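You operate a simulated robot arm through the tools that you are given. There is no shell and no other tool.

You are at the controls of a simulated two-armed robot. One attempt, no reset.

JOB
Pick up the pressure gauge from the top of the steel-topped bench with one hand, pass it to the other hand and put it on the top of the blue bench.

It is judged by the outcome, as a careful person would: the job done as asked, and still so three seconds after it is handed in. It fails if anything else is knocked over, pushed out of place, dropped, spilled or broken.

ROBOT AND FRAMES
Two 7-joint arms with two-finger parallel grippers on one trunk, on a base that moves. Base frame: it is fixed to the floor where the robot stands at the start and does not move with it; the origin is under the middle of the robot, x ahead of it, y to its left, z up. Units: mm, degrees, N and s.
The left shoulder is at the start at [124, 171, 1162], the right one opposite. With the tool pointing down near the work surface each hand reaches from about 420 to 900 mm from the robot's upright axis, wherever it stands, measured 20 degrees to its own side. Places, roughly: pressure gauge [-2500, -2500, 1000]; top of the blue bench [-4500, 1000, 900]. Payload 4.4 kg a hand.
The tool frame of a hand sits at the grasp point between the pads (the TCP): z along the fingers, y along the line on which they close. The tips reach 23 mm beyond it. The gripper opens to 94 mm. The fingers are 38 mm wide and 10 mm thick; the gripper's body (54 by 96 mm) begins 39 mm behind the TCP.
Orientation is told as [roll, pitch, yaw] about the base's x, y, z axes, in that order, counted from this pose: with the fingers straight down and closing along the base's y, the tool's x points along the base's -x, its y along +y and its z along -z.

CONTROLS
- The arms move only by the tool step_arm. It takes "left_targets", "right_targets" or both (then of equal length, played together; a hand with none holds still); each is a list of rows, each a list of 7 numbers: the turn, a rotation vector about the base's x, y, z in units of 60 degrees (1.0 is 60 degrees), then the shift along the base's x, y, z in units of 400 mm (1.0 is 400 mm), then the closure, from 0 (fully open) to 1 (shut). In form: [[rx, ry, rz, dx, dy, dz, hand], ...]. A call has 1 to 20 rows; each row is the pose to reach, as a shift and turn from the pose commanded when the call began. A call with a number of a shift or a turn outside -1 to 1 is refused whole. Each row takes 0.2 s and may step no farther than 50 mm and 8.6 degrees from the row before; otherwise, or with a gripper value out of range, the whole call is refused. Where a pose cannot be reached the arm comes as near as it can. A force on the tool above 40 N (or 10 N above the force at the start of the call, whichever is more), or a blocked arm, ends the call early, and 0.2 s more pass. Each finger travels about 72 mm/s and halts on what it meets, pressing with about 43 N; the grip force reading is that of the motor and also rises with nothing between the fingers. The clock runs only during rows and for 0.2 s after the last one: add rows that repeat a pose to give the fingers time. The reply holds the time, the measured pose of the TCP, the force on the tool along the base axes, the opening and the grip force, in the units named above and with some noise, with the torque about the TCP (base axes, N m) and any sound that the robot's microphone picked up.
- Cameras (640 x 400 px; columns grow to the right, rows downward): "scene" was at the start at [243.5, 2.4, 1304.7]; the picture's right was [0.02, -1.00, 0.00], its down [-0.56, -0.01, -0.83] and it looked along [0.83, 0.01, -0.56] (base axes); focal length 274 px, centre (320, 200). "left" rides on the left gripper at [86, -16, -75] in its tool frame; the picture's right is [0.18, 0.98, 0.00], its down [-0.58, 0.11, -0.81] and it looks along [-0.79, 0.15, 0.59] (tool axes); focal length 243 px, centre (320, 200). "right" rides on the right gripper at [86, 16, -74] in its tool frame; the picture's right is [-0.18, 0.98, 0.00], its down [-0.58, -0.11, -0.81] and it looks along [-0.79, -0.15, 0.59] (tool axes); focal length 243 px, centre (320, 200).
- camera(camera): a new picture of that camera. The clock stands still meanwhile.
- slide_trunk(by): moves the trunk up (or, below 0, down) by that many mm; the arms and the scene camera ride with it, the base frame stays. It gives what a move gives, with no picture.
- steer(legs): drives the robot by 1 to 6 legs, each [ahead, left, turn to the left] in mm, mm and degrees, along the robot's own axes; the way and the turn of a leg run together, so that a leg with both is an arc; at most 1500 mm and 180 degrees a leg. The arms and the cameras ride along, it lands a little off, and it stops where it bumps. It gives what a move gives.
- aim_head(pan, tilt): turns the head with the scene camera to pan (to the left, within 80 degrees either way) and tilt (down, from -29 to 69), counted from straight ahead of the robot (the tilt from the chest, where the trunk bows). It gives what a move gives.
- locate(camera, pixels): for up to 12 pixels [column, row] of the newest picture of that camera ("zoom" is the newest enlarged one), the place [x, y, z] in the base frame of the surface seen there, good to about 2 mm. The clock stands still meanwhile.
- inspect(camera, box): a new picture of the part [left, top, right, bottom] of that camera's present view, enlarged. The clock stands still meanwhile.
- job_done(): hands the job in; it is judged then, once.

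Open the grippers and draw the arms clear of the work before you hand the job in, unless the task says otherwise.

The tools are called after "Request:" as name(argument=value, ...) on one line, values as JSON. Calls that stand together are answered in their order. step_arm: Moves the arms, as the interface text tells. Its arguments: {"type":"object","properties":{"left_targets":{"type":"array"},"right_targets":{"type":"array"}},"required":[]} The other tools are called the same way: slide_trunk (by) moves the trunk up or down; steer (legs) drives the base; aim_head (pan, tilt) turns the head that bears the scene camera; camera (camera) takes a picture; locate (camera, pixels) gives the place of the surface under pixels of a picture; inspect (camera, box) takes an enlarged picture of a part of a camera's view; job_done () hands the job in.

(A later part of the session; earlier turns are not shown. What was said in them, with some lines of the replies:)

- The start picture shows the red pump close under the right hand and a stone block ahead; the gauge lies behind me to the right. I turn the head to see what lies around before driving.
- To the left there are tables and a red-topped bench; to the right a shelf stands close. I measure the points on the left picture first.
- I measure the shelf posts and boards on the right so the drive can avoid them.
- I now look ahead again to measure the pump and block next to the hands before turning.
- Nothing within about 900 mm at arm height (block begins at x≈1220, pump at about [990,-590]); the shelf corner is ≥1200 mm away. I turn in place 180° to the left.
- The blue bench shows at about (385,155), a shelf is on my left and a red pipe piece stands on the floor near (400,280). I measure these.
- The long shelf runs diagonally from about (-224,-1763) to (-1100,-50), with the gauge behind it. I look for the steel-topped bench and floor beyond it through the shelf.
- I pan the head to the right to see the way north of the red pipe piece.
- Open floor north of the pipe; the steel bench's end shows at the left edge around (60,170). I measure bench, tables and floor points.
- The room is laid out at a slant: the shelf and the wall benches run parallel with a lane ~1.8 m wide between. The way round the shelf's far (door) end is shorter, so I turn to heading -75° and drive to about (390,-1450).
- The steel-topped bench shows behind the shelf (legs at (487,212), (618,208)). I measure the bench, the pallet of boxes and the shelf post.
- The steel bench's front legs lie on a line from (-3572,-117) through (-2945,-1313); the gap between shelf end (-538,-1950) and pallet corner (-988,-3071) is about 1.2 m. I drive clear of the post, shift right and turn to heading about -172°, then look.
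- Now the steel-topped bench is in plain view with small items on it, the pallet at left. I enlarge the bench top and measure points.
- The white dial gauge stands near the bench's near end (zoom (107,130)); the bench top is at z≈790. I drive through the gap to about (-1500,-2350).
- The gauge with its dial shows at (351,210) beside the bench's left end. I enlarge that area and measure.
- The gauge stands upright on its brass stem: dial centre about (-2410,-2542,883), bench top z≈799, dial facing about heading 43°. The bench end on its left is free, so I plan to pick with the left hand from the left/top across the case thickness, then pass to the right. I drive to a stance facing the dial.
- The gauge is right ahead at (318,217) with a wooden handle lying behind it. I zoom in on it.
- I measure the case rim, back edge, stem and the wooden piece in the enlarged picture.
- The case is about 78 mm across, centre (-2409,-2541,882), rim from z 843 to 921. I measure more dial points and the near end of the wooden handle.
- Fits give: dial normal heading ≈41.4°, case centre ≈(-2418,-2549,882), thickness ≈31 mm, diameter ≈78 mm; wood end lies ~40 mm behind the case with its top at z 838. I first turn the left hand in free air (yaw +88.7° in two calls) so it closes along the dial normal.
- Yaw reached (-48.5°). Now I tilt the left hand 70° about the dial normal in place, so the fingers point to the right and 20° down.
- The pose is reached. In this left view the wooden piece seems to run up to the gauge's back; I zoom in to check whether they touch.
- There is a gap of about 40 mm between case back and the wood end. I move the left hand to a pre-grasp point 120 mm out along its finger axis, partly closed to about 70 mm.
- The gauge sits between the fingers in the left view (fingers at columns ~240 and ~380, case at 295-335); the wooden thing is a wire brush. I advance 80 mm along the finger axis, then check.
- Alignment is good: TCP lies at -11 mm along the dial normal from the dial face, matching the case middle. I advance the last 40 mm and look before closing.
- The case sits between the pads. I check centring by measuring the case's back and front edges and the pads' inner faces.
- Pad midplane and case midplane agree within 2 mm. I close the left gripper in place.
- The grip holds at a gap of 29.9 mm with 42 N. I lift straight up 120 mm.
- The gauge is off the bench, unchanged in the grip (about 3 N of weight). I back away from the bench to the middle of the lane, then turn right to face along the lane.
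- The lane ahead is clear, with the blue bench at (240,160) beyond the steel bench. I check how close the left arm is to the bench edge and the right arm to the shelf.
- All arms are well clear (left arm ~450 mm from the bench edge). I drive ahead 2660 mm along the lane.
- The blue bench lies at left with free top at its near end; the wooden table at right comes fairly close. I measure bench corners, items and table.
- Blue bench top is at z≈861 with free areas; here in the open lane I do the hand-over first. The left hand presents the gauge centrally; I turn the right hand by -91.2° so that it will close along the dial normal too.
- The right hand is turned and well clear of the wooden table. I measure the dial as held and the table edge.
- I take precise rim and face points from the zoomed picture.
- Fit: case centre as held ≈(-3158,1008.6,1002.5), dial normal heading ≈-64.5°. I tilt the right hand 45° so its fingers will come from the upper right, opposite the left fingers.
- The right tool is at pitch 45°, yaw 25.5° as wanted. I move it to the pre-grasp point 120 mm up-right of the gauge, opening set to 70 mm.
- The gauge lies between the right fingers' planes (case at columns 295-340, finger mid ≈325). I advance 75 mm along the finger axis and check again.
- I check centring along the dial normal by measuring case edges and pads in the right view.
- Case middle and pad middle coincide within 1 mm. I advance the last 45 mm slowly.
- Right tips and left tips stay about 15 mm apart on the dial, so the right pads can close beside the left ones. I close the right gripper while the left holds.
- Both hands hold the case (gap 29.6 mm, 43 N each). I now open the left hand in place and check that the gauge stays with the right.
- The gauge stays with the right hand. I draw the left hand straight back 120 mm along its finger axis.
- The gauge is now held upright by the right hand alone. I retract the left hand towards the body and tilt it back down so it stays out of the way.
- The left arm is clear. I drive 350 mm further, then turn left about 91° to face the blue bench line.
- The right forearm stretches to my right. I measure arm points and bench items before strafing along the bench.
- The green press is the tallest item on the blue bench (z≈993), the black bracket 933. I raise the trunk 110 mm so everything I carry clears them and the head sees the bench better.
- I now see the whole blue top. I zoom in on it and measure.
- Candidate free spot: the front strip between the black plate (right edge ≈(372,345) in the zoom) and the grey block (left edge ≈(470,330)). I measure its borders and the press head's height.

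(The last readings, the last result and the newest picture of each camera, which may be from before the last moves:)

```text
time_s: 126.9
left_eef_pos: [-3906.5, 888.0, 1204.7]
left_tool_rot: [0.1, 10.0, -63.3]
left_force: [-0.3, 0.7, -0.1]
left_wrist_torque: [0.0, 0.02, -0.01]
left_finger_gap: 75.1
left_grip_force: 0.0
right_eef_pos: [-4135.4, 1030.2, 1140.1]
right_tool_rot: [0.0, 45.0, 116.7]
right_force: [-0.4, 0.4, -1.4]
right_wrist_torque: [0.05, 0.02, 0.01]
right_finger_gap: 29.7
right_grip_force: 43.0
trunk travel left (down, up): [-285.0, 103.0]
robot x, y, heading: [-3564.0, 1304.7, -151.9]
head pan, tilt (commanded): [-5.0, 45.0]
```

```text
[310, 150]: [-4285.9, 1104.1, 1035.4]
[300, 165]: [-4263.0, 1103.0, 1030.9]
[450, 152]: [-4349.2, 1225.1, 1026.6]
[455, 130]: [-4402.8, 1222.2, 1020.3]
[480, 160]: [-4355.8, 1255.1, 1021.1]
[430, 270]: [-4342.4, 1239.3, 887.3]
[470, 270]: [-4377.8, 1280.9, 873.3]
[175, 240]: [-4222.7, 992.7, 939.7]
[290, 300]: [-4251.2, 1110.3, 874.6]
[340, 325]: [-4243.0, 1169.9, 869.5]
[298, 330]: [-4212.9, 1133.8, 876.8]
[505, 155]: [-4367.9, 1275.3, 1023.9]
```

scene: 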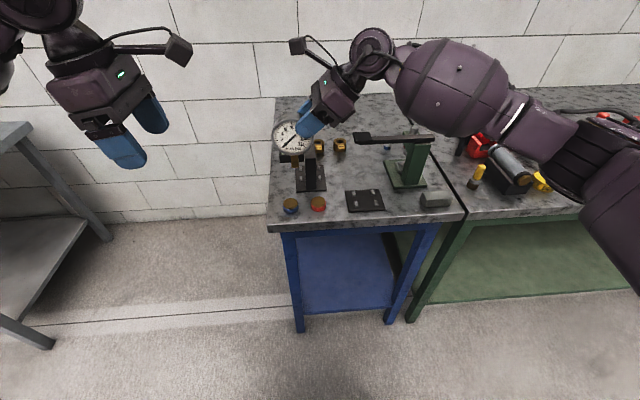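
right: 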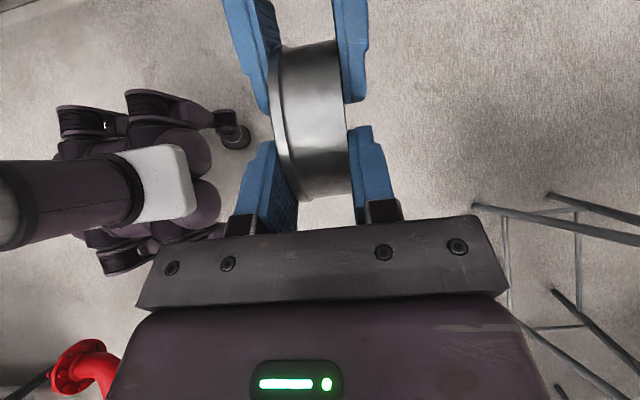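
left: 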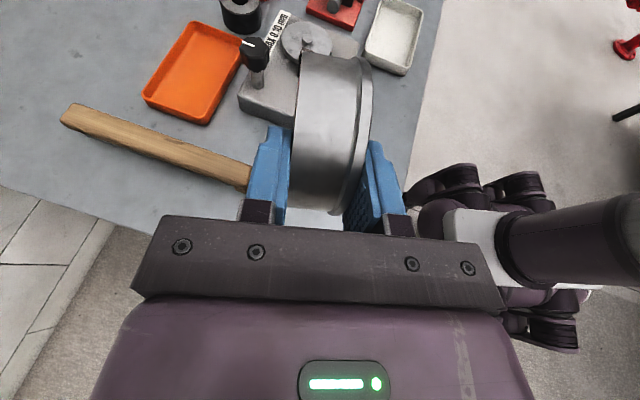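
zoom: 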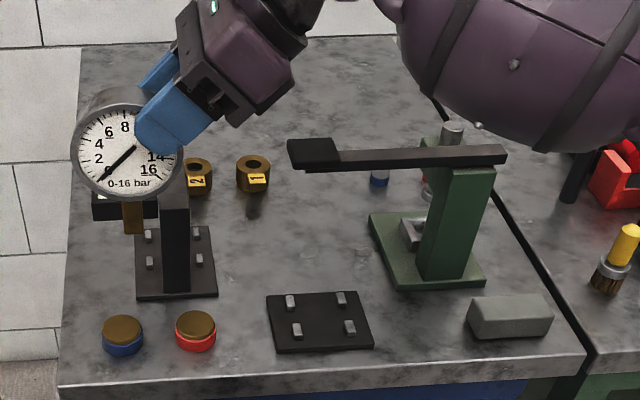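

The spot u/v works out: between plate and grey block there is ~107 mm of free width and ~100 mm depth, with the press post 78 mm+ behind the bench line and its lever at z≈1035. I strafe right 224 mm so that the right hand can reach that spot comfortably.

Request:
steer(legs=[[0, -224, 0]])

Request:
aim_head(pan=-5, tilt=48)

Request:
camera(camera="scene")

```text
time_s: 129.5
left_eef_pos: [-4012.4, 1087.2, 1205.9]
left_tool_rot: [0.1, 10.0, -63.4]
left_force: [0.0, 0.4, -0.5]
left_wrist_torque: [-0.04, -0.01, 0.04]
left_finger_gap: 75.2
left_grip_force: 0.0
right_eef_pos: [-4240.5, 1228.5, 1139.3]
right_tool_rot: [0.0, 45.0, 116.6]
right_force: [-1.3, 0.0, -3.0]
right_wrist_torque: [0.03, 0.04, 0.0]
right_finger_gap: 29.6
right_grip_force: 43.1
trunk travel left (down, up): [-285.0, 103.0]
robot x, y, heading: [-3667.7, 1505.3, -151.9]
head pan, tilt (commanded): [-5.0, 45.0]
```

```text
time_s: 130.1
left_eef_pos: [-4012.1, 1086.8, 1205.3]
left_tool_rot: [0.2, 10.0, -63.3]
left_force: [-1.1, 0.6, -0.6]
left_wrist_torque: [0.0, -0.01, 0.01]
left_finger_gap: 75.3
left_grip_force: 0.1
right_eef_pos: [-4240.5, 1228.2, 1139.5]
right_tool_rot: [0.0, 45.0, 116.7]
right_force: [0.2, 0.2, -1.8]
right_wrist_torque: [0.04, 0.01, 0.04]
right_finger_gap: 29.8
right_grip_force: 42.9
trunk travel left (down, up): [-285.0, 103.0]
robot x, y, heading: [-3662.6, 1507.6, -152.2]
head pan, tilt (commanded): [-5.0, 48.0]
```

```text
taken
```

scene: 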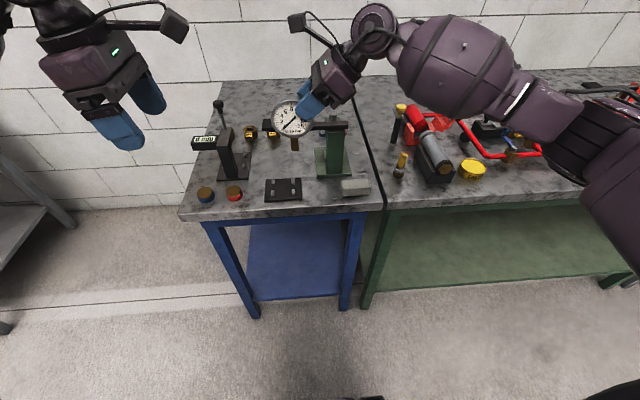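

The gauge now hangs at about u=1496, v=7 with its bottom at z≈1027. I turn the right hand 34° clockwise and shift it so that the gauge hangs over the free spot, still high.

Request:
step_arm(right_targets=[[0, 0, -0.1417, -0.0176, 0.0289, 0, 1], [0, 0, -0.2833, -0.0351, 0.0578, 0, 1], [0, 0, -0.425, -0.0527, 0.0866, 0, 1], [0, 0, -0.5667, -0.0703, 0.1155, 0, 1], [0, 0, -0.5667, -0.0703, 0.1155, 0, 1]])

Request:
camera(camera="scene")

Request:
inspect(camera="scene", box=[220, 80, 420, 220])

Request:
camera(camera="right")

```text
time_s: 131.3
left_eef_pos: [-4011.4, 1086.3, 1205.5]
left_tool_rot: [0.1, 10.0, -63.3]
left_force: [0.3, -0.3, 0.3]
left_wrist_torque: [-0.03, 0.06, 0.0]
left_finger_gap: 75.0
left_grip_force: 0.1
right_eef_pos: [-4268.6, 1275.7, 1139.0]
right_tool_rot: [0.0, 44.9, 82.7]
right_force: [0.5, 0.7, -1.8]
right_wrist_torque: [0.07, -0.03, -0.03]
right_finger_gap: 29.4
right_grip_force: 43.4
trunk travel left (down, up): [-285.0, 103.0]
robot x, y, heading: [-3666.8, 1501.8, -152.1]
head pan, tilt (commanded): [-5.0, 48.0]
```

```text
taken
```

scene: 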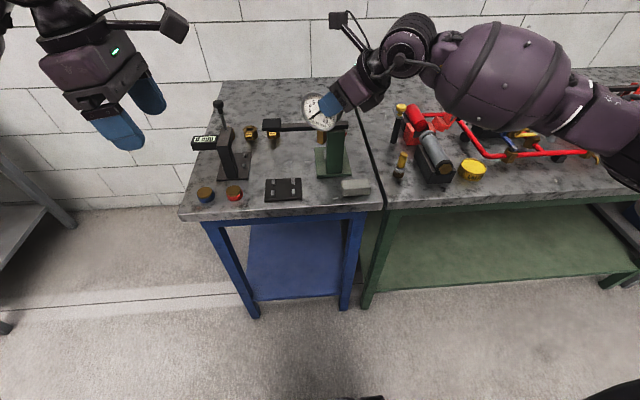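

```text
2.86 times, centred on (320, 150) of scene
```

zoom: 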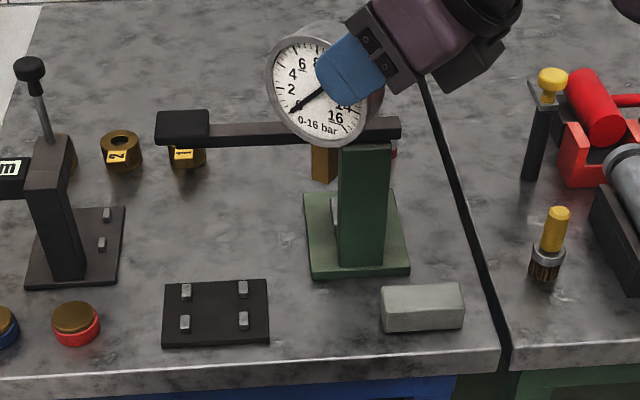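

```text
taken
```

right: 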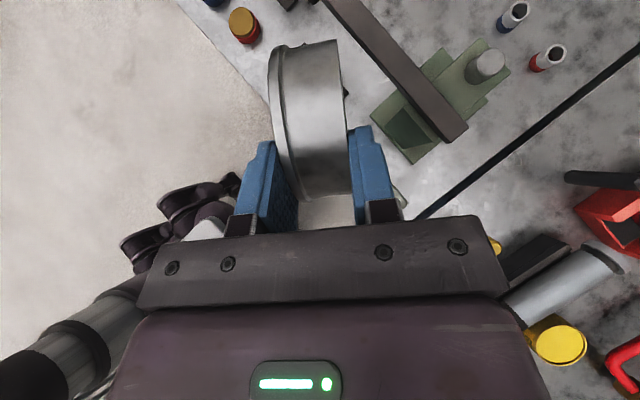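

The gauge hangs in front of the press lever. I measure dial, stem and lever precisely in this zoomed picture.

Request:
inspect(camera="scene", box=[270, 80, 370, 160])

Request:
locate(camera="scene", pixels=[[320, 138], [320, 142], [317, 135], [310, 110], [315, 120], [330, 125], [303, 112], [345, 127], [300, 128], [318, 128], [325, 128], [312, 100]])

```text
5.00 times, centred on (320, 120) of scene
```

zoom: 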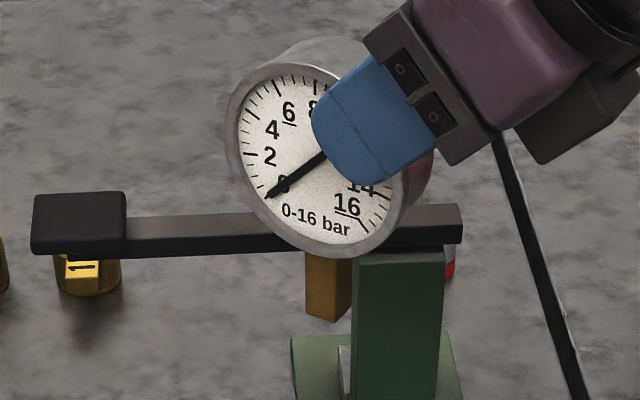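

```text
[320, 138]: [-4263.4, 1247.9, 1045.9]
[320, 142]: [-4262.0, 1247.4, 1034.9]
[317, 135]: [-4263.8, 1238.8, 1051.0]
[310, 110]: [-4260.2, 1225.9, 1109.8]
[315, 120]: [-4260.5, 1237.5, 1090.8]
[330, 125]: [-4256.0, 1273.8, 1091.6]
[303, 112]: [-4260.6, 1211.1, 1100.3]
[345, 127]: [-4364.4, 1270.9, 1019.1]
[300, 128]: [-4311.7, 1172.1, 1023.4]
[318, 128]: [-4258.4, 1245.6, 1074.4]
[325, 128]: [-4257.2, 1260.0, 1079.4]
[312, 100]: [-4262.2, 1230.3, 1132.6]
```

The stem is right over the target (within 1 mm). I check that the stem is vertical by measuring its edges top and bottom.

Request:
locate(camera="zoom", pixels=[[309, 258], [309, 270], [309, 285], [309, 305], [330, 265], [330, 310], [347, 265], [347, 300], [320, 260], [320, 310], [325, 318], [335, 318]])

```text
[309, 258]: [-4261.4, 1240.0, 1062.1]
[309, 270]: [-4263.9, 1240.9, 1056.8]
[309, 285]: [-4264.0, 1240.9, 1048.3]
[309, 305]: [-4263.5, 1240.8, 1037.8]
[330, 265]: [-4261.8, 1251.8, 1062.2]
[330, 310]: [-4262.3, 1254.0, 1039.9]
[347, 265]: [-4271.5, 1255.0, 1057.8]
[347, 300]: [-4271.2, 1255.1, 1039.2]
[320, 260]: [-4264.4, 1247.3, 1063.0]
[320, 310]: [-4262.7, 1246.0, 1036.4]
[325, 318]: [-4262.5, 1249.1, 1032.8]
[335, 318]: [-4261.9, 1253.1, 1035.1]
```

The stem is vertical and its bottom is at z≈1030, the bench top at ≈860. I lower the hand straight down by 152 mm in small rows.

Request:
step_arm(right_targets=[[0, 0, 0, 0, 0, -0.0475, 1], [0, 0, 0, 0, 0, -0.095, 1], [0, 0, 0, 0, 0, -0.1425, 1], [0, 0, 0, 0, 0, -0.19, 1], [0, 0, 0, 0, 0, -0.2375, 1], [0, 0, 0, 0, 0, -0.285, 1], [0, 0, 0, 0, 0, -0.3325, 1], [0, 0, 0, 0, 0, -0.38, 1], [0, 0, 0, 0, 0, -0.38, 1]])

Request:
camera(camera="scene")

Request:
inspect(camera="scene", box=[260, 110, 400, 220])

Request:
camera(camera="right")

```text
time_s: 133.3
left_eef_pos: [-4011.0, 1086.2, 1205.4]
left_tool_rot: [0.1, 9.9, -63.3]
left_force: [-1.3, -1.1, 0.2]
left_wrist_torque: [0.02, -0.02, -0.02]
left_finger_gap: 75.3
left_grip_force: 0.0
right_eef_pos: [-4270.3, 1275.3, 987.5]
right_tool_rot: [0.0, 45.0, 82.7]
right_force: [-1.2, 0.5, -3.1]
right_wrist_torque: [0.08, -0.01, -0.03]
right_finger_gap: 29.6
right_grip_force: 42.7
trunk travel left (down, up): [-285.0, 103.0]
robot x, y, heading: [-3666.5, 1505.2, -152.2]
head pan, tilt (commanded): [-5.0, 48.0]
```

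```text
taken
```

scene: 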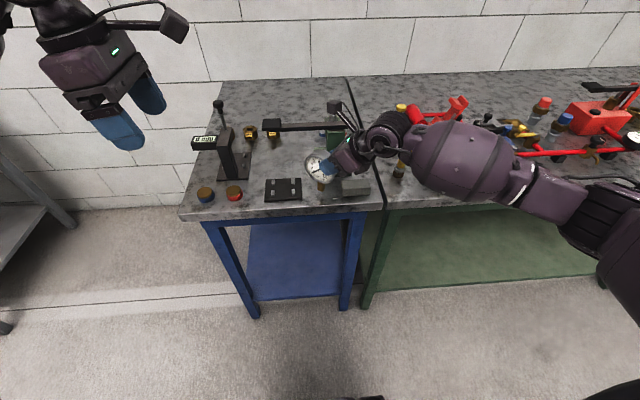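

```text
3.64 times, centred on (330, 165) of scene
```

zoom: 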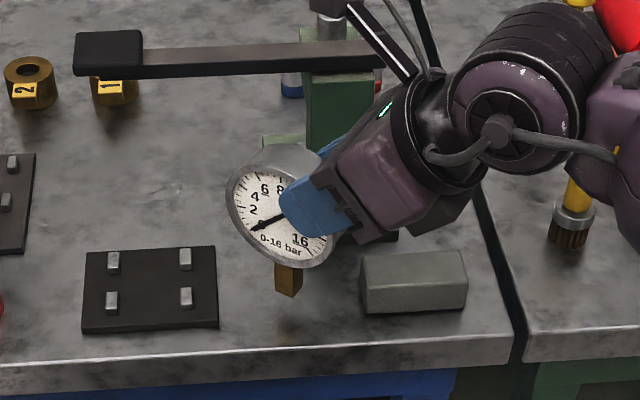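

```text
taken
```

right: 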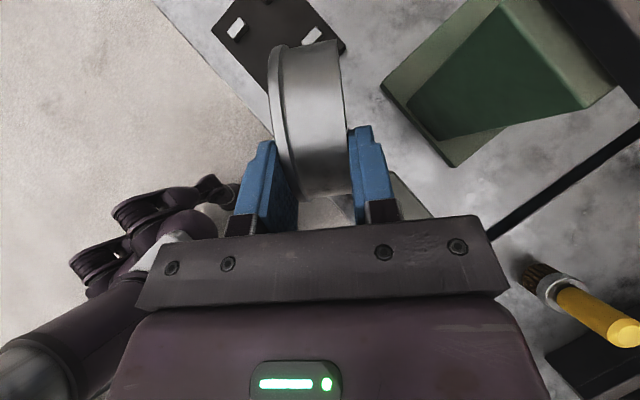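

The gauge is now ~17 mm above the bench. I check the clearance of wrist and forearm above the brush and other items on the neighbouring bench, and the stem's bottom.

Request:
locate(camera="zoom", pixels=[[278, 292], [298, 292], [290, 296], [285, 270], [575, 190], [560, 240], [430, 225], [460, 190], [560, 150], [610, 200], [410, 265], [300, 315]])

Request:
locate(camera="scene", pixels=[[400, 165], [398, 172], [430, 178], [470, 197], [520, 200], [408, 110], [440, 120], [460, 105], [418, 168], [500, 130]])

```text
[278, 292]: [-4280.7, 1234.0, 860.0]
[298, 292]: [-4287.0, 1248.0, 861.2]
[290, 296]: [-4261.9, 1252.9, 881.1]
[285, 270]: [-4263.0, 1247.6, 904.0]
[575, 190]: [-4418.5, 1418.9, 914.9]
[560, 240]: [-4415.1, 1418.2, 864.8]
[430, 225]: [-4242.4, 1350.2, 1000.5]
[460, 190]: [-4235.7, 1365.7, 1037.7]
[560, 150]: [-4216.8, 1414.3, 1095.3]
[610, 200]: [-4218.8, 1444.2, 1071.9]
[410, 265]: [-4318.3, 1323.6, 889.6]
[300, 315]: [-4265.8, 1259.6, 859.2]
```

```text
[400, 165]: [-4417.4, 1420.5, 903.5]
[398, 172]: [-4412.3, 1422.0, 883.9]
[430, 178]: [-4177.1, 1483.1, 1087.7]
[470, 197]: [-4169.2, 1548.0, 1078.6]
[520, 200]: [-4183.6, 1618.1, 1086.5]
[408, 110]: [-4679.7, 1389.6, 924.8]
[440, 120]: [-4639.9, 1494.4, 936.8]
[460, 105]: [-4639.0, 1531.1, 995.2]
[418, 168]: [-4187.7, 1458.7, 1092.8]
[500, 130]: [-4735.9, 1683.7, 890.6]
```

All clear (arm parts are ≥1000 mm high and in front of the items). I lower another 14 mm in small rows and check the gap.

Request:
step_arm(right_targets=[[0, 0, 0, 0, 0, -0.0125, 1], [0, 0, 0, 0, 0, -0.025, 1], [0, 0, 0, 0, 0, -0.035, 1], [0, 0, 0, 0, 0, -0.035, 1]])

Request:
inspect(camera="scene", box=[290, 150, 350, 200])

```text
time_s: 134.3
left_eef_pos: [-4011.6, 1086.7, 1206.8]
left_tool_rot: [0.0, 10.0, -63.3]
left_force: [0.4, -1.0, 0.0]
left_wrist_torque: [0.04, 0.0, 0.0]
left_finger_gap: 75.3
left_grip_force: 0.2
right_eef_pos: [-4268.6, 1274.1, 973.3]
right_tool_rot: [-0.1, 45.0, 82.6]
right_force: [-1.1, -0.4, -1.3]
right_wrist_torque: [0.03, -0.01, -0.03]
right_finger_gap: 29.7
right_grip_force: 42.5
trunk travel left (down, up): [-285.0, 103.0]
robot x, y, heading: [-3667.7, 1500.8, -152.4]
head pan, tilt (commanded): [-5.0, 48.0]
```

```text
8.00 times, centred on (320, 175) of scene
```

zoom: 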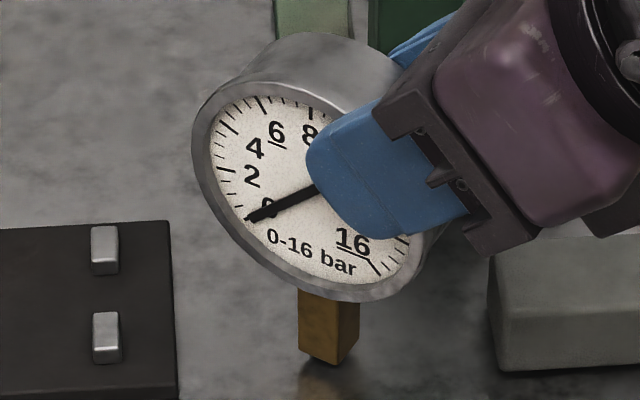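

The stem foot is just above the surface. I measure the foot's edge and the bench beside it.

Request:
locate(camera="zoom", pixels=[[303, 347], [320, 355], [336, 360], [338, 364], [355, 345], [300, 370], [330, 375], [360, 365], [320, 310], [338, 310]])

```text
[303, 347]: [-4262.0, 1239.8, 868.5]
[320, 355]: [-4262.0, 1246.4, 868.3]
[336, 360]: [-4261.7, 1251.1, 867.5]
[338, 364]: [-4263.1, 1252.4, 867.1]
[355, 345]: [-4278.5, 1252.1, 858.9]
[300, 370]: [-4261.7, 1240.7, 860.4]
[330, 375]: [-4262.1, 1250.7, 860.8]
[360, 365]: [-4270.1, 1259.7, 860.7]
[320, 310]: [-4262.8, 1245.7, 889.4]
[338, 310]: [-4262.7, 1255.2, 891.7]
```

The foot is about 5-6 mm above the top. I lower 4 mm in 1 mm rows, watching the force.

Request:
step_arm(right_targets=[[0, 0, 0, 0, 0, -0.0025, 1], [0, 0, 0, 0, 0, -0.005, 1], [0, 0, 0, 0, 0, -0.0075, 1], [0, 0, 0, 0, 0, -0.01, 1], [0, 0, 0, 0, 0, -0.01, 1]])

Request:
inspect(camera="scene", box=[290, 150, 350, 200])

```text
time_s: 135.5
left_eef_pos: [-4011.5, 1087.1, 1206.0]
left_tool_rot: [0.0, 10.0, -63.4]
left_force: [-0.4, -0.4, 0.2]
left_wrist_torque: [-0.02, 0.03, 0.0]
left_finger_gap: 75.2
left_grip_force: 0.0
right_eef_pos: [-4268.6, 1275.2, 968.9]
right_tool_rot: [0.0, 45.0, 82.7]
right_force: [0.7, 1.0, -1.5]
right_wrist_torque: [0.04, 0.0, 0.02]
right_finger_gap: 29.7
right_grip_force: 42.9
trunk travel left (down, up): [-285.0, 103.0]
robot x, y, heading: [-3665.2, 1505.7, -152.3]
head pan, tilt (commanded): [-5.0, 48.0]
```

```text
8.00 times, centred on (320, 175) of scene
```

zoom: 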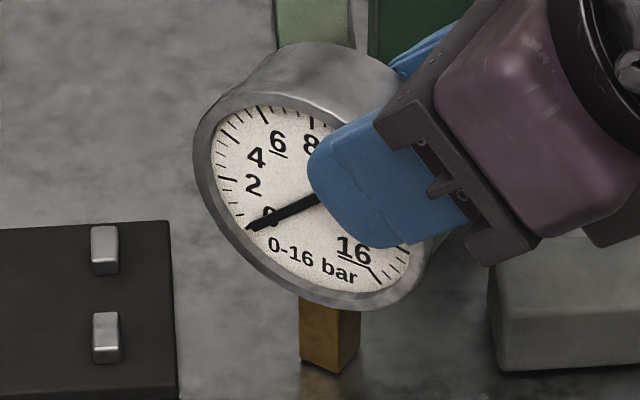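

No contact yet (force unchanged). I go on in 0.5 mm rows, 2 mm in all.

Request:
step_arm(right_targets=[[0, 0, 0, 0, 0, -0.00125, 1], [0, 0, 0, 0, 0, -0.0025, 1], [0, 0, 0, 0, 0, -0.00375, 1], [0, 0, 0, 0, 0, -0.005, 1], [0, 0, 0, 0, 0, -0.005, 1]])

Request:
inspect(camera="scene", box=[290, 150, 350, 200])

```text
time_s: 136.7
left_eef_pos: [-4011.6, 1086.6, 1205.1]
left_tool_rot: [0.0, 10.0, -63.3]
left_force: [0.7, 0.9, 0.1]
left_wrist_torque: [0.03, -0.01, -0.02]
left_finger_gap: 75.2
left_grip_force: 0.1
right_eef_pos: [-4269.0, 1275.1, 967.2]
right_tool_rot: [0.0, 45.0, 82.6]
right_force: [-0.2, 0.1, -0.4]
right_wrist_torque: [0.03, 0.03, -0.03]
right_finger_gap: 29.7
right_grip_force: 42.7
trunk travel left (down, up): [-285.0, 103.0]
robot x, y, heading: [-3667.0, 1503.3, -152.1]
head pan, tilt (commanded): [-5.0, 48.0]
```

```text
8.00 times, centred on (320, 175) of scene
```

zoom: 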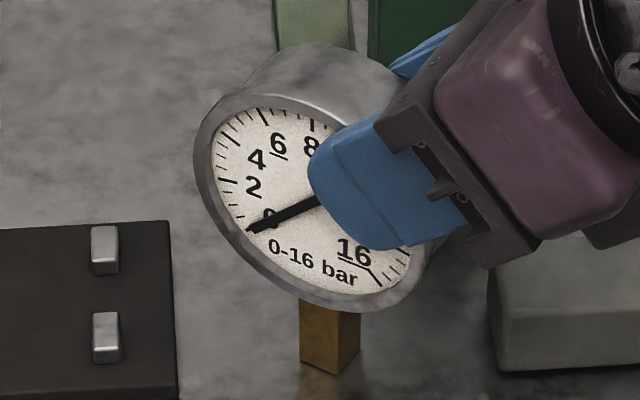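

Force still near zero and the foot nearly touches its reflection. I continue 2 mm more in 0.5 mm rows.

Request:
step_arm(right_targets=[[0, 0, 0, 0, 0, -0.00125, 1], [0, 0, 0, 0, 0, -0.0025, 1], [0, 0, 0, 0, 0, -0.00375, 1], [0, 0, 0, 0, 0, -0.005, 1], [0, 0, 0, 0, 0, -0.005, 1]])

Request:
inspect(camera="scene", box=[290, 150, 350, 200])

Request:
locate(camera="zoom", pixels=[[303, 355], [320, 363], [336, 370], [340, 372], [300, 380], [330, 385], [320, 330], [310, 305]])

```text
time_s: 137.9
left_eef_pos: [-4010.8, 1087.8, 1206.9]
left_tool_rot: [-0.1, 10.0, -63.4]
left_force: [0.5, 0.5, -0.8]
left_wrist_torque: [0.02, 0.02, -0.02]
left_finger_gap: 75.4
left_grip_force: 0.0
right_eef_pos: [-4268.3, 1275.1, 968.0]
right_tool_rot: [0.2, 45.3, 82.9]
right_force: [-3.1, 3.0, 18.5]
right_wrist_torque: [-0.16, 0.2, -0.07]
right_finger_gap: 29.6
right_grip_force: 42.4
trunk travel left (down, up): [-285.0, 103.0]
robot x, y, heading: [-3664.7, 1504.7, -152.1]
head pan, tilt (commanded): [-5.0, 48.0]
```

```text
8.00 times, centred on (320, 175) of scene
```

zoom: 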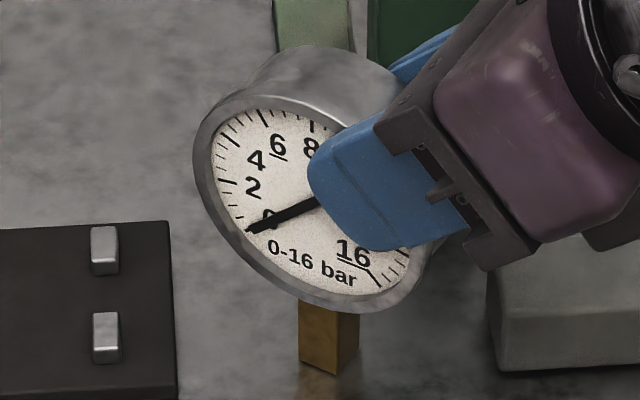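

```text
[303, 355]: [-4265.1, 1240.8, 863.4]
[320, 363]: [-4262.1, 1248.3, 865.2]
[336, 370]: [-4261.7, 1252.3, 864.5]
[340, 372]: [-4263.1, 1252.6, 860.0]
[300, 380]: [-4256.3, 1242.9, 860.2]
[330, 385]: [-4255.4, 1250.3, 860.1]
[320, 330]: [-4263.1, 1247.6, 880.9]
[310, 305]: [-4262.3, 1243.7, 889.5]
```

Contact: 18.5 N upward. I ease the hand up 1 mm to unload most of that before releasing.

Request:
step_arm(right_targets=[[0, 0, 0, 0, 0, 0.00125, 1], [0, 0, 0, 0, 0, 0.0025, 1], [0, 0, 0, 0, 0, 0.0025, 1]])

```text
time_s: 138.7
left_eef_pos: [-4010.0, 1086.5, 1206.0]
left_tool_rot: [0.0, 10.0, -63.3]
left_force: [0.3, 0.7, -0.6]
left_wrist_torque: [0.0, -0.01, 0.06]
left_finger_gap: 75.2
left_grip_force: 0.0
right_eef_pos: [-4268.0, 1275.1, 968.6]
right_tool_rot: [0.1, 45.2, 82.8]
right_force: [-4.7, -3.3, 20.1]
right_wrist_torque: [-0.77, 0.5, -0.13]
right_finger_gap: 29.6
right_grip_force: 42.8
trunk travel left (down, up): [-285.0, 103.0]
robot x, y, heading: [-3664.9, 1504.6, -151.9]
head pan, tilt (commanded): [-5.0, 48.0]
```

The force still reads 20 N, perhaps from lag. I ease up another 0.75 mm and hold to let it settle.

Request:
step_arm(right_targets=[[0, 0, 0, 0, 0, 0.001, 1], [0, 0, 0, 0, 0, 0.0019, 1], [0, 0, 0, 0, 0, 0.0019, 1], [0, 0, 0, 0, 0, 0.0019, 1]])

Request:
inspect(camera="scene", box=[290, 150, 350, 200])

```text
time_s: 139.7
left_eef_pos: [-4010.0, 1086.0, 1204.8]
left_tool_rot: [0.0, 10.0, -63.3]
left_force: [0.7, 0.1, -0.1]
left_wrist_torque: [0.04, 0.0, -0.03]
left_finger_gap: 75.3
left_grip_force: 0.0
right_eef_pos: [-4268.6, 1275.5, 968.1]
right_tool_rot: [0.0, 45.1, 82.7]
right_force: [-4.2, -3.5, 19.8]
right_wrist_torque: [-0.96, 0.43, -0.12]
right_finger_gap: 29.6
right_grip_force: 43.5
trunk travel left (down, up): [-285.0, 103.0]
robot x, y, heading: [-3667.4, 1506.8, -152.0]
head pan, tilt (commanded): [-5.0, 48.0]
```

```text
8.00 times, centred on (320, 175) of scene
```

zoom: 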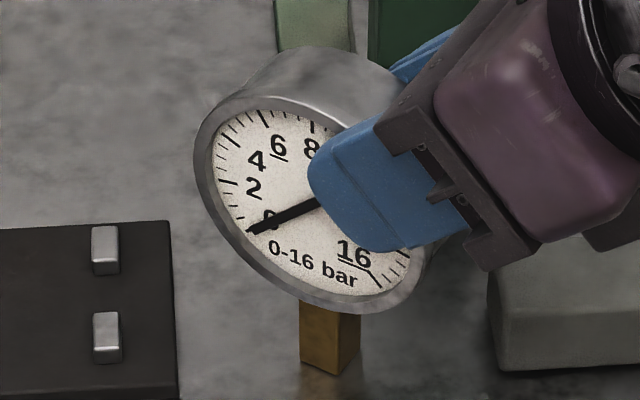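

The torque matches a push purely at the stem foot, so nothing else touches. I ease up another 1.5 mm in small rows to unload.

Request:
step_arm(right_targets=[[0, 0, 0, 0, 0, 0.00125, 1], [0, 0, 0, 0, 0, 0.0025, 1], [0, 0, 0, 0, 0, 0.00375, 1], [0, 0, 0, 0, 0, 0.00375, 1], [0, 0, 0, 0, 0, 0.00375, 1]])

```text
time_s: 140.9
left_eef_pos: [-4010.9, 1085.4, 1205.2]
left_tool_rot: [0.1, 10.0, -63.3]
left_force: [0.3, 0.3, 0.3]
left_wrist_torque: [-0.01, 0.0, 0.03]
left_finger_gap: 75.2
left_grip_force: 0.0
right_eef_pos: [-4267.2, 1275.8, 968.4]
right_tool_rot: [-0.1, 44.9, 82.7]
right_force: [-1.8, -2.6, 11.5]
right_wrist_torque: [-0.68, 0.14, -0.06]
right_finger_gap: 29.5
right_grip_force: 43.1
trunk travel left (down, up): [-285.0, 103.0]
robot x, y, heading: [-3667.0, 1504.2, -152.0]
head pan, tilt (commanded): [-5.0, 48.0]
```

Down to 11.5 N with the tool angle unchanged. I ease up another 0.75 mm.

Request:
step_arm(right_targets=[[0, 0, 0, 0, 0, 0.001, 1], [0, 0, 0, 0, 0, 0.0019, 1], [0, 0, 0, 0, 0, 0.0019, 1], [0, 0, 0, 0, 0, 0.0019, 1]])

Request:
inspect(camera="scene", box=[290, 150, 350, 200])

Request:
camera(camera="right")

```text
time_s: 141.9
left_eef_pos: [-4012.1, 1086.2, 1204.5]
left_tool_rot: [0.1, 10.0, -63.4]
left_force: [-0.8, 0.4, 1.2]
left_wrist_torque: [-0.01, 0.0, 0.01]
left_finger_gap: 75.2
left_grip_force: 0.1
right_eef_pos: [-4269.3, 1275.7, 969.1]
right_tool_rot: [0.0, 44.8, 82.6]
right_force: [-0.3, 0.0, -2.1]
right_wrist_torque: [0.06, 0.03, -0.01]
right_finger_gap: 29.8
right_grip_force: 43.2
trunk travel left (down, up): [-285.0, 103.0]
robot x, y, heading: [-3663.2, 1506.3, -151.8]
head pan, tilt (commanded): [-5.0, 48.0]
```

```text
8.00 times, centred on (320, 175) of scene
```

zoom: 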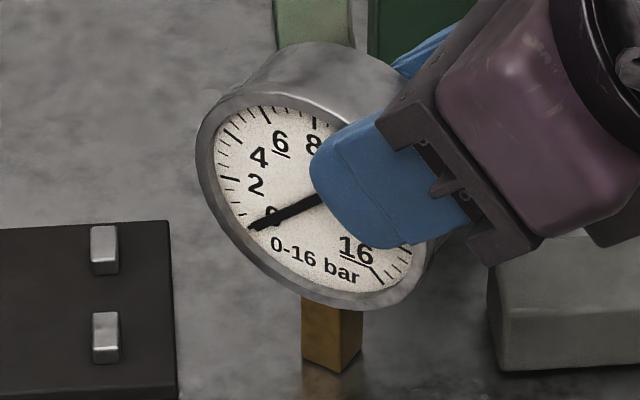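

```text
taken
```

right: 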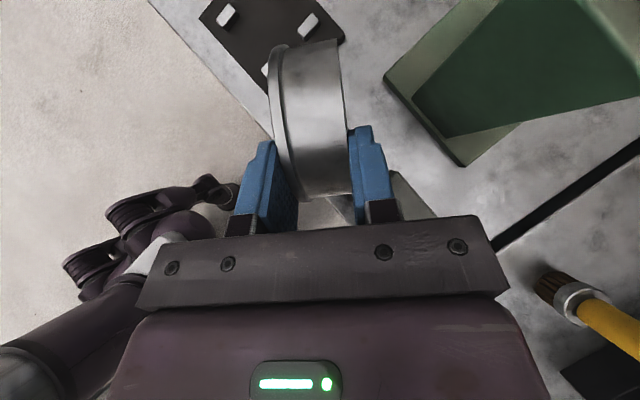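

Now the reading is -2.1 N, the gauge's own weight, so the foot is just off or barely touching. I lower 0.5 mm for a light touch.

Request:
step_arm(right_targets=[[0, 0, 0, 0, 0, -0.00125, 1], [0, 0, 0, 0, 0, -0.00125, 1], [0, 0, 0, 0, 0, -0.00125, 1]])

```text
time_s: 142.7
left_eef_pos: [-4011.6, 1086.1, 1205.8]
left_tool_rot: [0.2, 10.0, -63.3]
left_force: [-0.5, -0.2, -0.6]
left_wrist_torque: [-0.02, 0.0, -0.04]
left_finger_gap: 75.0
left_grip_force: 0.0
right_eef_pos: [-4268.6, 1274.4, 969.7]
right_tool_rot: [0.0, 45.0, 82.7]
right_force: [-0.2, 0.1, -1.2]
right_wrist_torque: [0.06, -0.01, 0.03]
right_finger_gap: 29.4
right_grip_force: 42.9
trunk travel left (down, up): [-285.0, 103.0]
robot x, y, heading: [-3665.0, 1504.7, -152.0]
head pan, tilt (commanded): [-5.0, 48.0]
```

Request:
step_arm(right_targets=[[0, 0, 0, 0, 0, -0.00125, 1], [0, 0, 0, 0, 0, -0.00125, 1], [0, 0, 0, 0, 0, -0.00125, 1]])

Request:
inspect(camera="scene", box=[300, 165, 340, 195])

```text
time_s: 143.5
left_eef_pos: [-4012.3, 1087.2, 1205.1]
left_tool_rot: [0.1, 10.0, -63.3]
left_force: [-0.1, 0.1, -0.7]
left_wrist_torque: [-0.01, 0.03, 0.02]
left_finger_gap: 75.3
left_grip_force: 0.0
right_eef_pos: [-4269.8, 1275.0, 968.6]
right_tool_rot: [0.0, 45.0, 82.7]
right_force: [-0.2, -0.7, -1.5]
right_wrist_torque: [0.1, -0.03, 0.01]
right_finger_gap: 29.7
right_grip_force: 42.8
trunk travel left (down, up): [-285.0, 103.0]
robot x, y, heading: [-3667.4, 1505.0, -152.3]
head pan, tilt (commanded): [-5.0, 48.0]
```

```text
13.33 times, centred on (320, 180) of scene
```

zoom: 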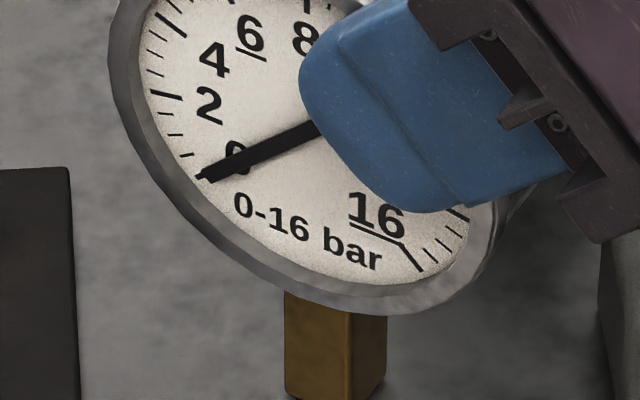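

Still carrying the weight (-1.5 N). I lower a further 0.5 mm and hold.

Request:
step_arm(right_targets=[[0, 0, 0, 0, 0, -0.00125, 1], [0, 0, 0, 0, 0, -0.00125, 1], [0, 0, 0, 0, 0, -0.00125, 1]])

```text
time_s: 144.3
left_eef_pos: [-4012.0, 1087.3, 1206.5]
left_tool_rot: [0.0, 9.9, -63.3]
left_force: [-0.1, -0.6, 0.0]
left_wrist_torque: [0.04, 0.0, 0.0]
left_finger_gap: 74.8
left_grip_force: 0.0
right_eef_pos: [-4268.9, 1274.1, 968.4]
right_tool_rot: [0.0, 45.0, 82.7]
right_force: [0.4, -0.6, -2.5]
right_wrist_torque: [0.07, 0.01, 0.01]
right_finger_gap: 29.5
right_grip_force: 43.0
trunk travel left (down, up): [-285.0, 103.0]
robot x, y, heading: [-3663.8, 1503.6, -152.1]
head pan, tilt (commanded): [-5.0, 48.0]
```

Still -2.5 N, so the foot is free. I lower another 0.5 mm.

Request:
step_arm(right_targets=[[0, 0, 0, 0, 0, -0.00125, 1], [0, 0, 0, 0, 0, -0.00125, 1], [0, 0, 0, 0, 0, -0.00125, 1]])

```text
time_s: 145.1
left_eef_pos: [-4011.7, 1085.9, 1206.7]
left_tool_rot: [0.1, 10.0, -63.3]
left_force: [0.3, -0.3, 1.4]
left_wrist_torque: [-0.01, -0.01, -0.01]
left_finger_gap: 75.1
left_grip_force: 0.0
right_eef_pos: [-4267.4, 1274.0, 967.5]
right_tool_rot: [0.1, 45.0, 82.7]
right_force: [0.5, 0.6, 0.3]
right_wrist_torque: [0.05, -0.04, -0.01]
right_finger_gap: 29.2
right_grip_force: 43.1
trunk travel left (down, up): [-285.0, 103.0]
robot x, y, heading: [-3666.2, 1504.3, -152.2]
head pan, tilt (commanded): [-5.0, 48.0]
```

The force moved to about +0.3 N: contact is beginning. I go down 0.4 mm more for a definite light contact.

Request:
step_arm(right_targets=[[0, 0, 0, 0, 0, -0.001, 1], [0, 0, 0, 0, 0, -0.001, 1], [0, 0, 0, 0, 0, -0.001, 1]])

Request:
inspect(camera="scene", box=[290, 150, 350, 200])

```text
time_s: 145.9
left_eef_pos: [-4010.4, 1086.8, 1205.3]
left_tool_rot: [0.2, 10.0, -63.4]
left_force: [-0.6, -0.3, -0.9]
left_wrist_torque: [-0.03, 0.03, 0.01]
left_finger_gap: 75.3
left_grip_force: 0.1
right_eef_pos: [-4268.1, 1274.3, 968.3]
right_tool_rot: [0.0, 45.0, 82.8]
right_force: [0.1, -1.4, 1.3]
right_wrist_torque: [-0.12, -0.05, -0.02]
right_finger_gap: 29.5
right_grip_force: 42.9
trunk travel left (down, up): [-285.0, 103.0]
robot x, y, heading: [-3669.0, 1506.7, -152.2]
head pan, tilt (commanded): [-5.0, 48.0]
```

```text
8.00 times, centred on (320, 175) of scene
```

zoom: 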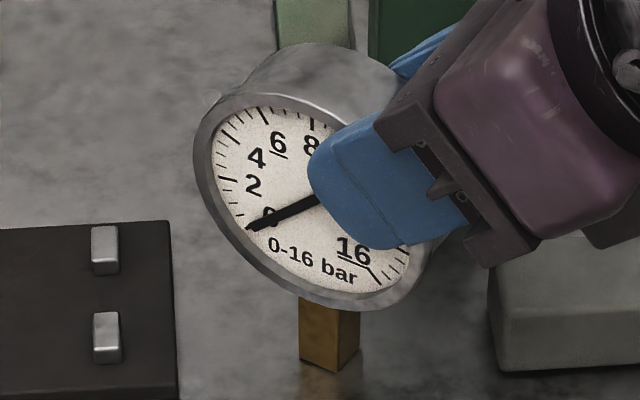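

Light contact now (about 3 N on the bench net of weight), gauge upright. I open the right gripper gradually in place.

Request:
step_arm(right_targets=[[0, 0, 0, 0, 0, 0, 0.7], [0, 0, 0, 0, 0, 0, 0.68], [0, 0, 0, 0, 0, 0, 0.66], [0, 0, 0, 0, 0, 0, 0.64], [0, 0, 0, 0, 0, 0, 0.61], [0, 0, 0, 0, 0, 0, 0.57], [0, 0, 0, 0, 0, 0, 0.52], [0, 0, 0, 0, 0, 0, 0.46], [0, 0, 0, 0, 0, 0, 0.4], [0, 0, 0, 0, 0, 0, 0.34], [0, 0, 0, 0, 0, 0, 0.28], [0, 0, 0, 0, 0, 0, 0.28]])

Request:
inspect(camera="scene", box=[280, 130, 370, 200])

Request:
camera(camera="right")

```text
time_s: 148.5
left_eef_pos: [-4010.8, 1087.3, 1205.4]
left_tool_rot: [0.2, 9.9, -63.3]
left_force: [0.0, 0.6, 0.4]
left_wrist_torque: [-0.01, 0.04, 0.01]
left_finger_gap: 75.3
left_grip_force: 0.2
right_eef_pos: [-4269.7, 1274.9, 967.0]
right_tool_rot: [0.0, 45.0, 82.8]
right_force: [0.5, 0.4, 0.1]
right_wrist_torque: [-0.02, -0.02, -0.01]
right_finger_gap: 67.8
right_grip_force: 0.1
trunk travel left (down, up): [-285.0, 103.0]
robot x, y, heading: [-3671.9, 1507.1, -152.0]
head pan, tilt (commanded): [-5.0, 48.0]
```

```text
5.71 times, centred on (325, 165) of scene
```

zoom: 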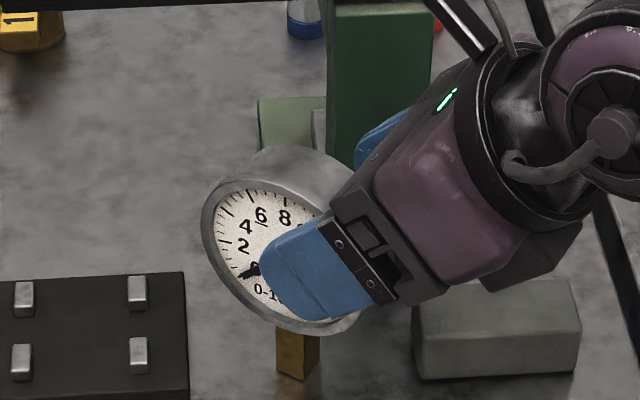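

```text
taken
```

right: 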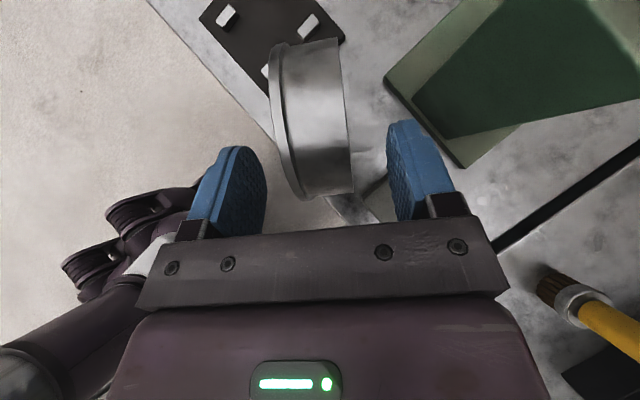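

The gauge stands by itself between the open pads. I draw the right hand back along its finger axis, up and to the right-front.

Request:
step_arm(right_targets=[[0, 0, 0, 0.0034, 0.0263, 0.0265, 0.28], [0, 0, 0, 0.0068, 0.0526, 0.053, 0.28], [0, 0, 0, 0.0136, 0.1052, 0.106, 0.28], [0, 0, 0, 0.0204, 0.1578, 0.159, 0.28], [0, 0, 0, 0.0272, 0.2104, 0.2121, 0.28], [0, 0, 0, 0.0385, 0.2981, 0.3005, 0.28], [0, 0, 0, 0.0385, 0.2981, 0.3005, 0.28]])

Request:
camera(camera="scene")

Request:
inspect(camera="scene", box=[260, 110, 400, 220])

```text
time_s: 150.1
left_eef_pos: [-4012.3, 1085.5, 1205.3]
left_tool_rot: [0.1, 10.0, -63.3]
left_force: [-0.4, -0.1, 0.3]
left_wrist_torque: [-0.01, -0.02, 0.0]
left_finger_gap: 75.3
left_grip_force: 0.1
right_eef_pos: [-4254.8, 1393.2, 1086.7]
right_tool_rot: [0.0, 44.9, 82.6]
right_force: [0.3, -0.9, -0.3]
right_wrist_torque: [-0.04, 0.02, 0.01]
right_finger_gap: 67.6
right_grip_force: 0.0
trunk travel left (down, up): [-285.0, 103.0]
robot x, y, heading: [-3665.2, 1506.1, -152.3]
head pan, tilt (commanded): [-5.0, 48.0]
```

```text
taken
```

scene: 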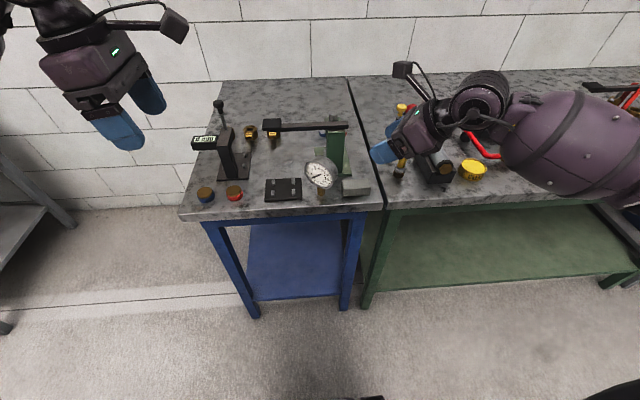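

```text
3.64 times, centred on (330, 165) of scene
```

zoom: 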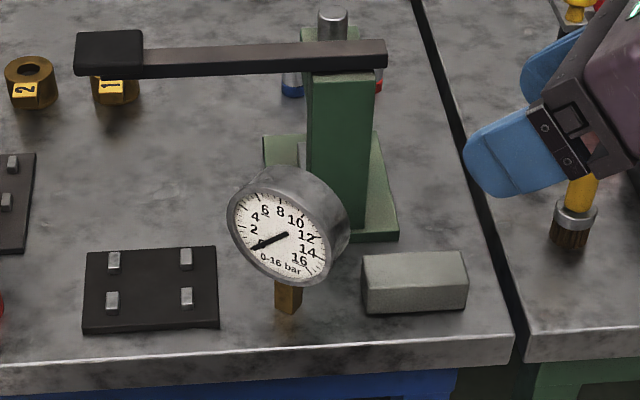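

The gauge stands upright on the blue bench, with its neighbours undisturbed. I draw the right hand back towards me and up, clear of the benches, and open it.

Request:
step_arm(right_targets=[[0, 0, 0, 0.0277, 0.0145, 0.05, 0.2], [0, 0, 0, 0.1107, 0.058, 0.1, 0.1], [0, 0, 0, 0.1938, 0.1015, 0.125, 0], [0, 0, 0, 0.2769, 0.145, 0.125, 0], [0, 0, 0, 0.36, 0.1885, 0.125, 0], [0, 0, 0, 0.443, 0.232, 0.125, 0], [0, 0, 0, 0.443, 0.232, 0.125, 0]])

Request:
camera(camera="scene")

Request:
inspect(camera="scene", box=[260, 110, 400, 220])

```text
time_s: 151.7
left_eef_pos: [-4012.2, 1085.9, 1204.7]
left_tool_rot: [0.1, 10.0, -63.3]
left_force: [0.3, -0.5, -0.2]
left_wrist_torque: [-0.01, -0.02, 0.0]
left_finger_gap: 75.1
left_grip_force: 0.1
right_eef_pos: [-4119.5, 1465.2, 1139.0]
right_tool_rot: [-0.1, 45.1, 82.6]
right_force: [0.3, 0.3, 0.3]
right_wrist_torque: [0.01, 0.03, 0.02]
right_finger_gap: 94.1
right_grip_force: 0.1
right hand out of reach, approached as far as the arm can: row 5, 6, 7
trunk travel left (down, up): [-285.0, 103.0]
robot x, y, heading: [-3668.1, 1504.9, -152.1]
head pan, tilt (commanded): [-5.0, 48.0]
```

```text
taken
```

scene: 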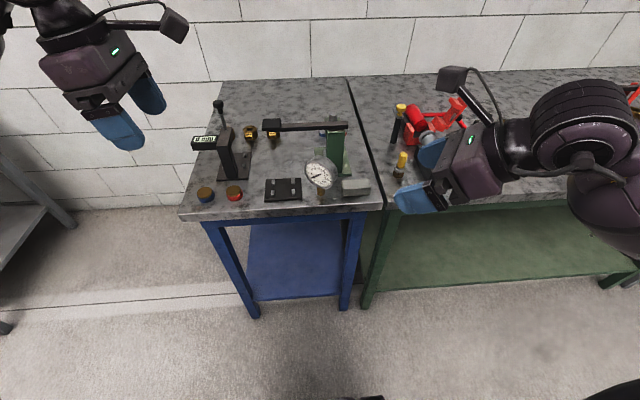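

```text
3.64 times, centred on (330, 165) of scene
```

zoom: 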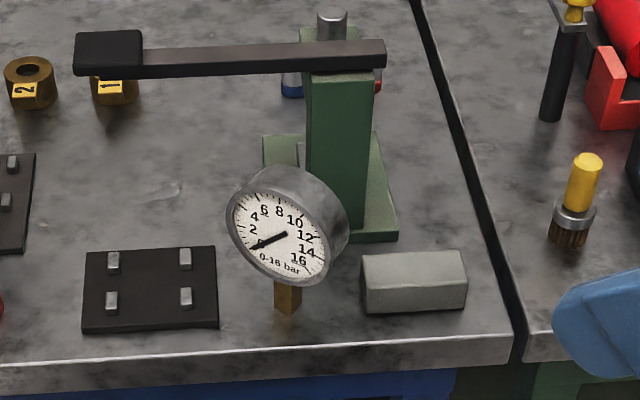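

The gauge stands steady, and the right hand is off the bench, fully open. I open the left hand fully too and take a last check.

Request:
step_arm(left_targets=[[0, 0, 0, 0, 0, 0, 0], [0, 0, 0, 0, 0, 0, 0], [0, 0, 0, 0, 0, 0, 0]])

Request:
inspect(camera="scene", box=[260, 110, 400, 220])

```text
time_s: 152.5
left_eef_pos: [-4011.7, 1086.4, 1205.5]
left_tool_rot: [0.2, 10.0, -63.3]
left_force: [1.0, 0.7, -0.1]
left_wrist_torque: [0.0, 0.0, 0.03]
left_finger_gap: 94.0
left_grip_force: 0.2
right_eef_pos: [-4118.7, 1464.2, 1138.4]
right_tool_rot: [-0.1, 45.0, 82.7]
right_force: [0.2, -0.5, -0.5]
right_wrist_torque: [0.01, 0.0, 0.02]
right_finger_gap: 94.3
right_grip_force: 0.1
trunk travel left (down, up): [-285.0, 103.0]
robot x, y, heading: [-3666.6, 1507.3, -152.4]
head pan, tilt (commanded): [-5.0, 48.0]
```

```text
3.64 times, centred on (330, 165) of scene
```

zoom: 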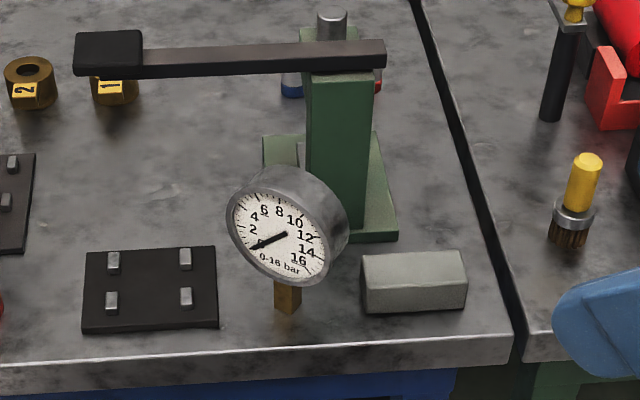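

The gauge stands upright and unmoved on the blue bench at zoom (285,240), nothing around it has shifted, and both hands are open and clear. I hand the job in.

Request:
job_done()

```text
The job is handed in.
```

The pressure gauge is now standing upright on top of the blue bench, and I have handed the job in. I don't have the judge's result yet.

- **Pick-up:** The left hand lifted the gauge off the steel-topped bench by its case. It did not touch the brush lying behind it.
- **Hand-over:** In the open lane the right hand gripped the case beside the left hand. The left hand then let go and backed away.
- **Placing:** The right hand set the gauge down near the front edge of the blue bench, between the black plate and the grey block. While finding the surface I pressed it down with about 20 N for a few seconds, then eased off to a light touch before letting go.
- **At hand-in:** The gauge had stood unmoved for about four seconds after I let go. The things around it on the blue bench had not shifted, and both hands were open and clear of the benches. I did not go back to look at the steel-topped bench.
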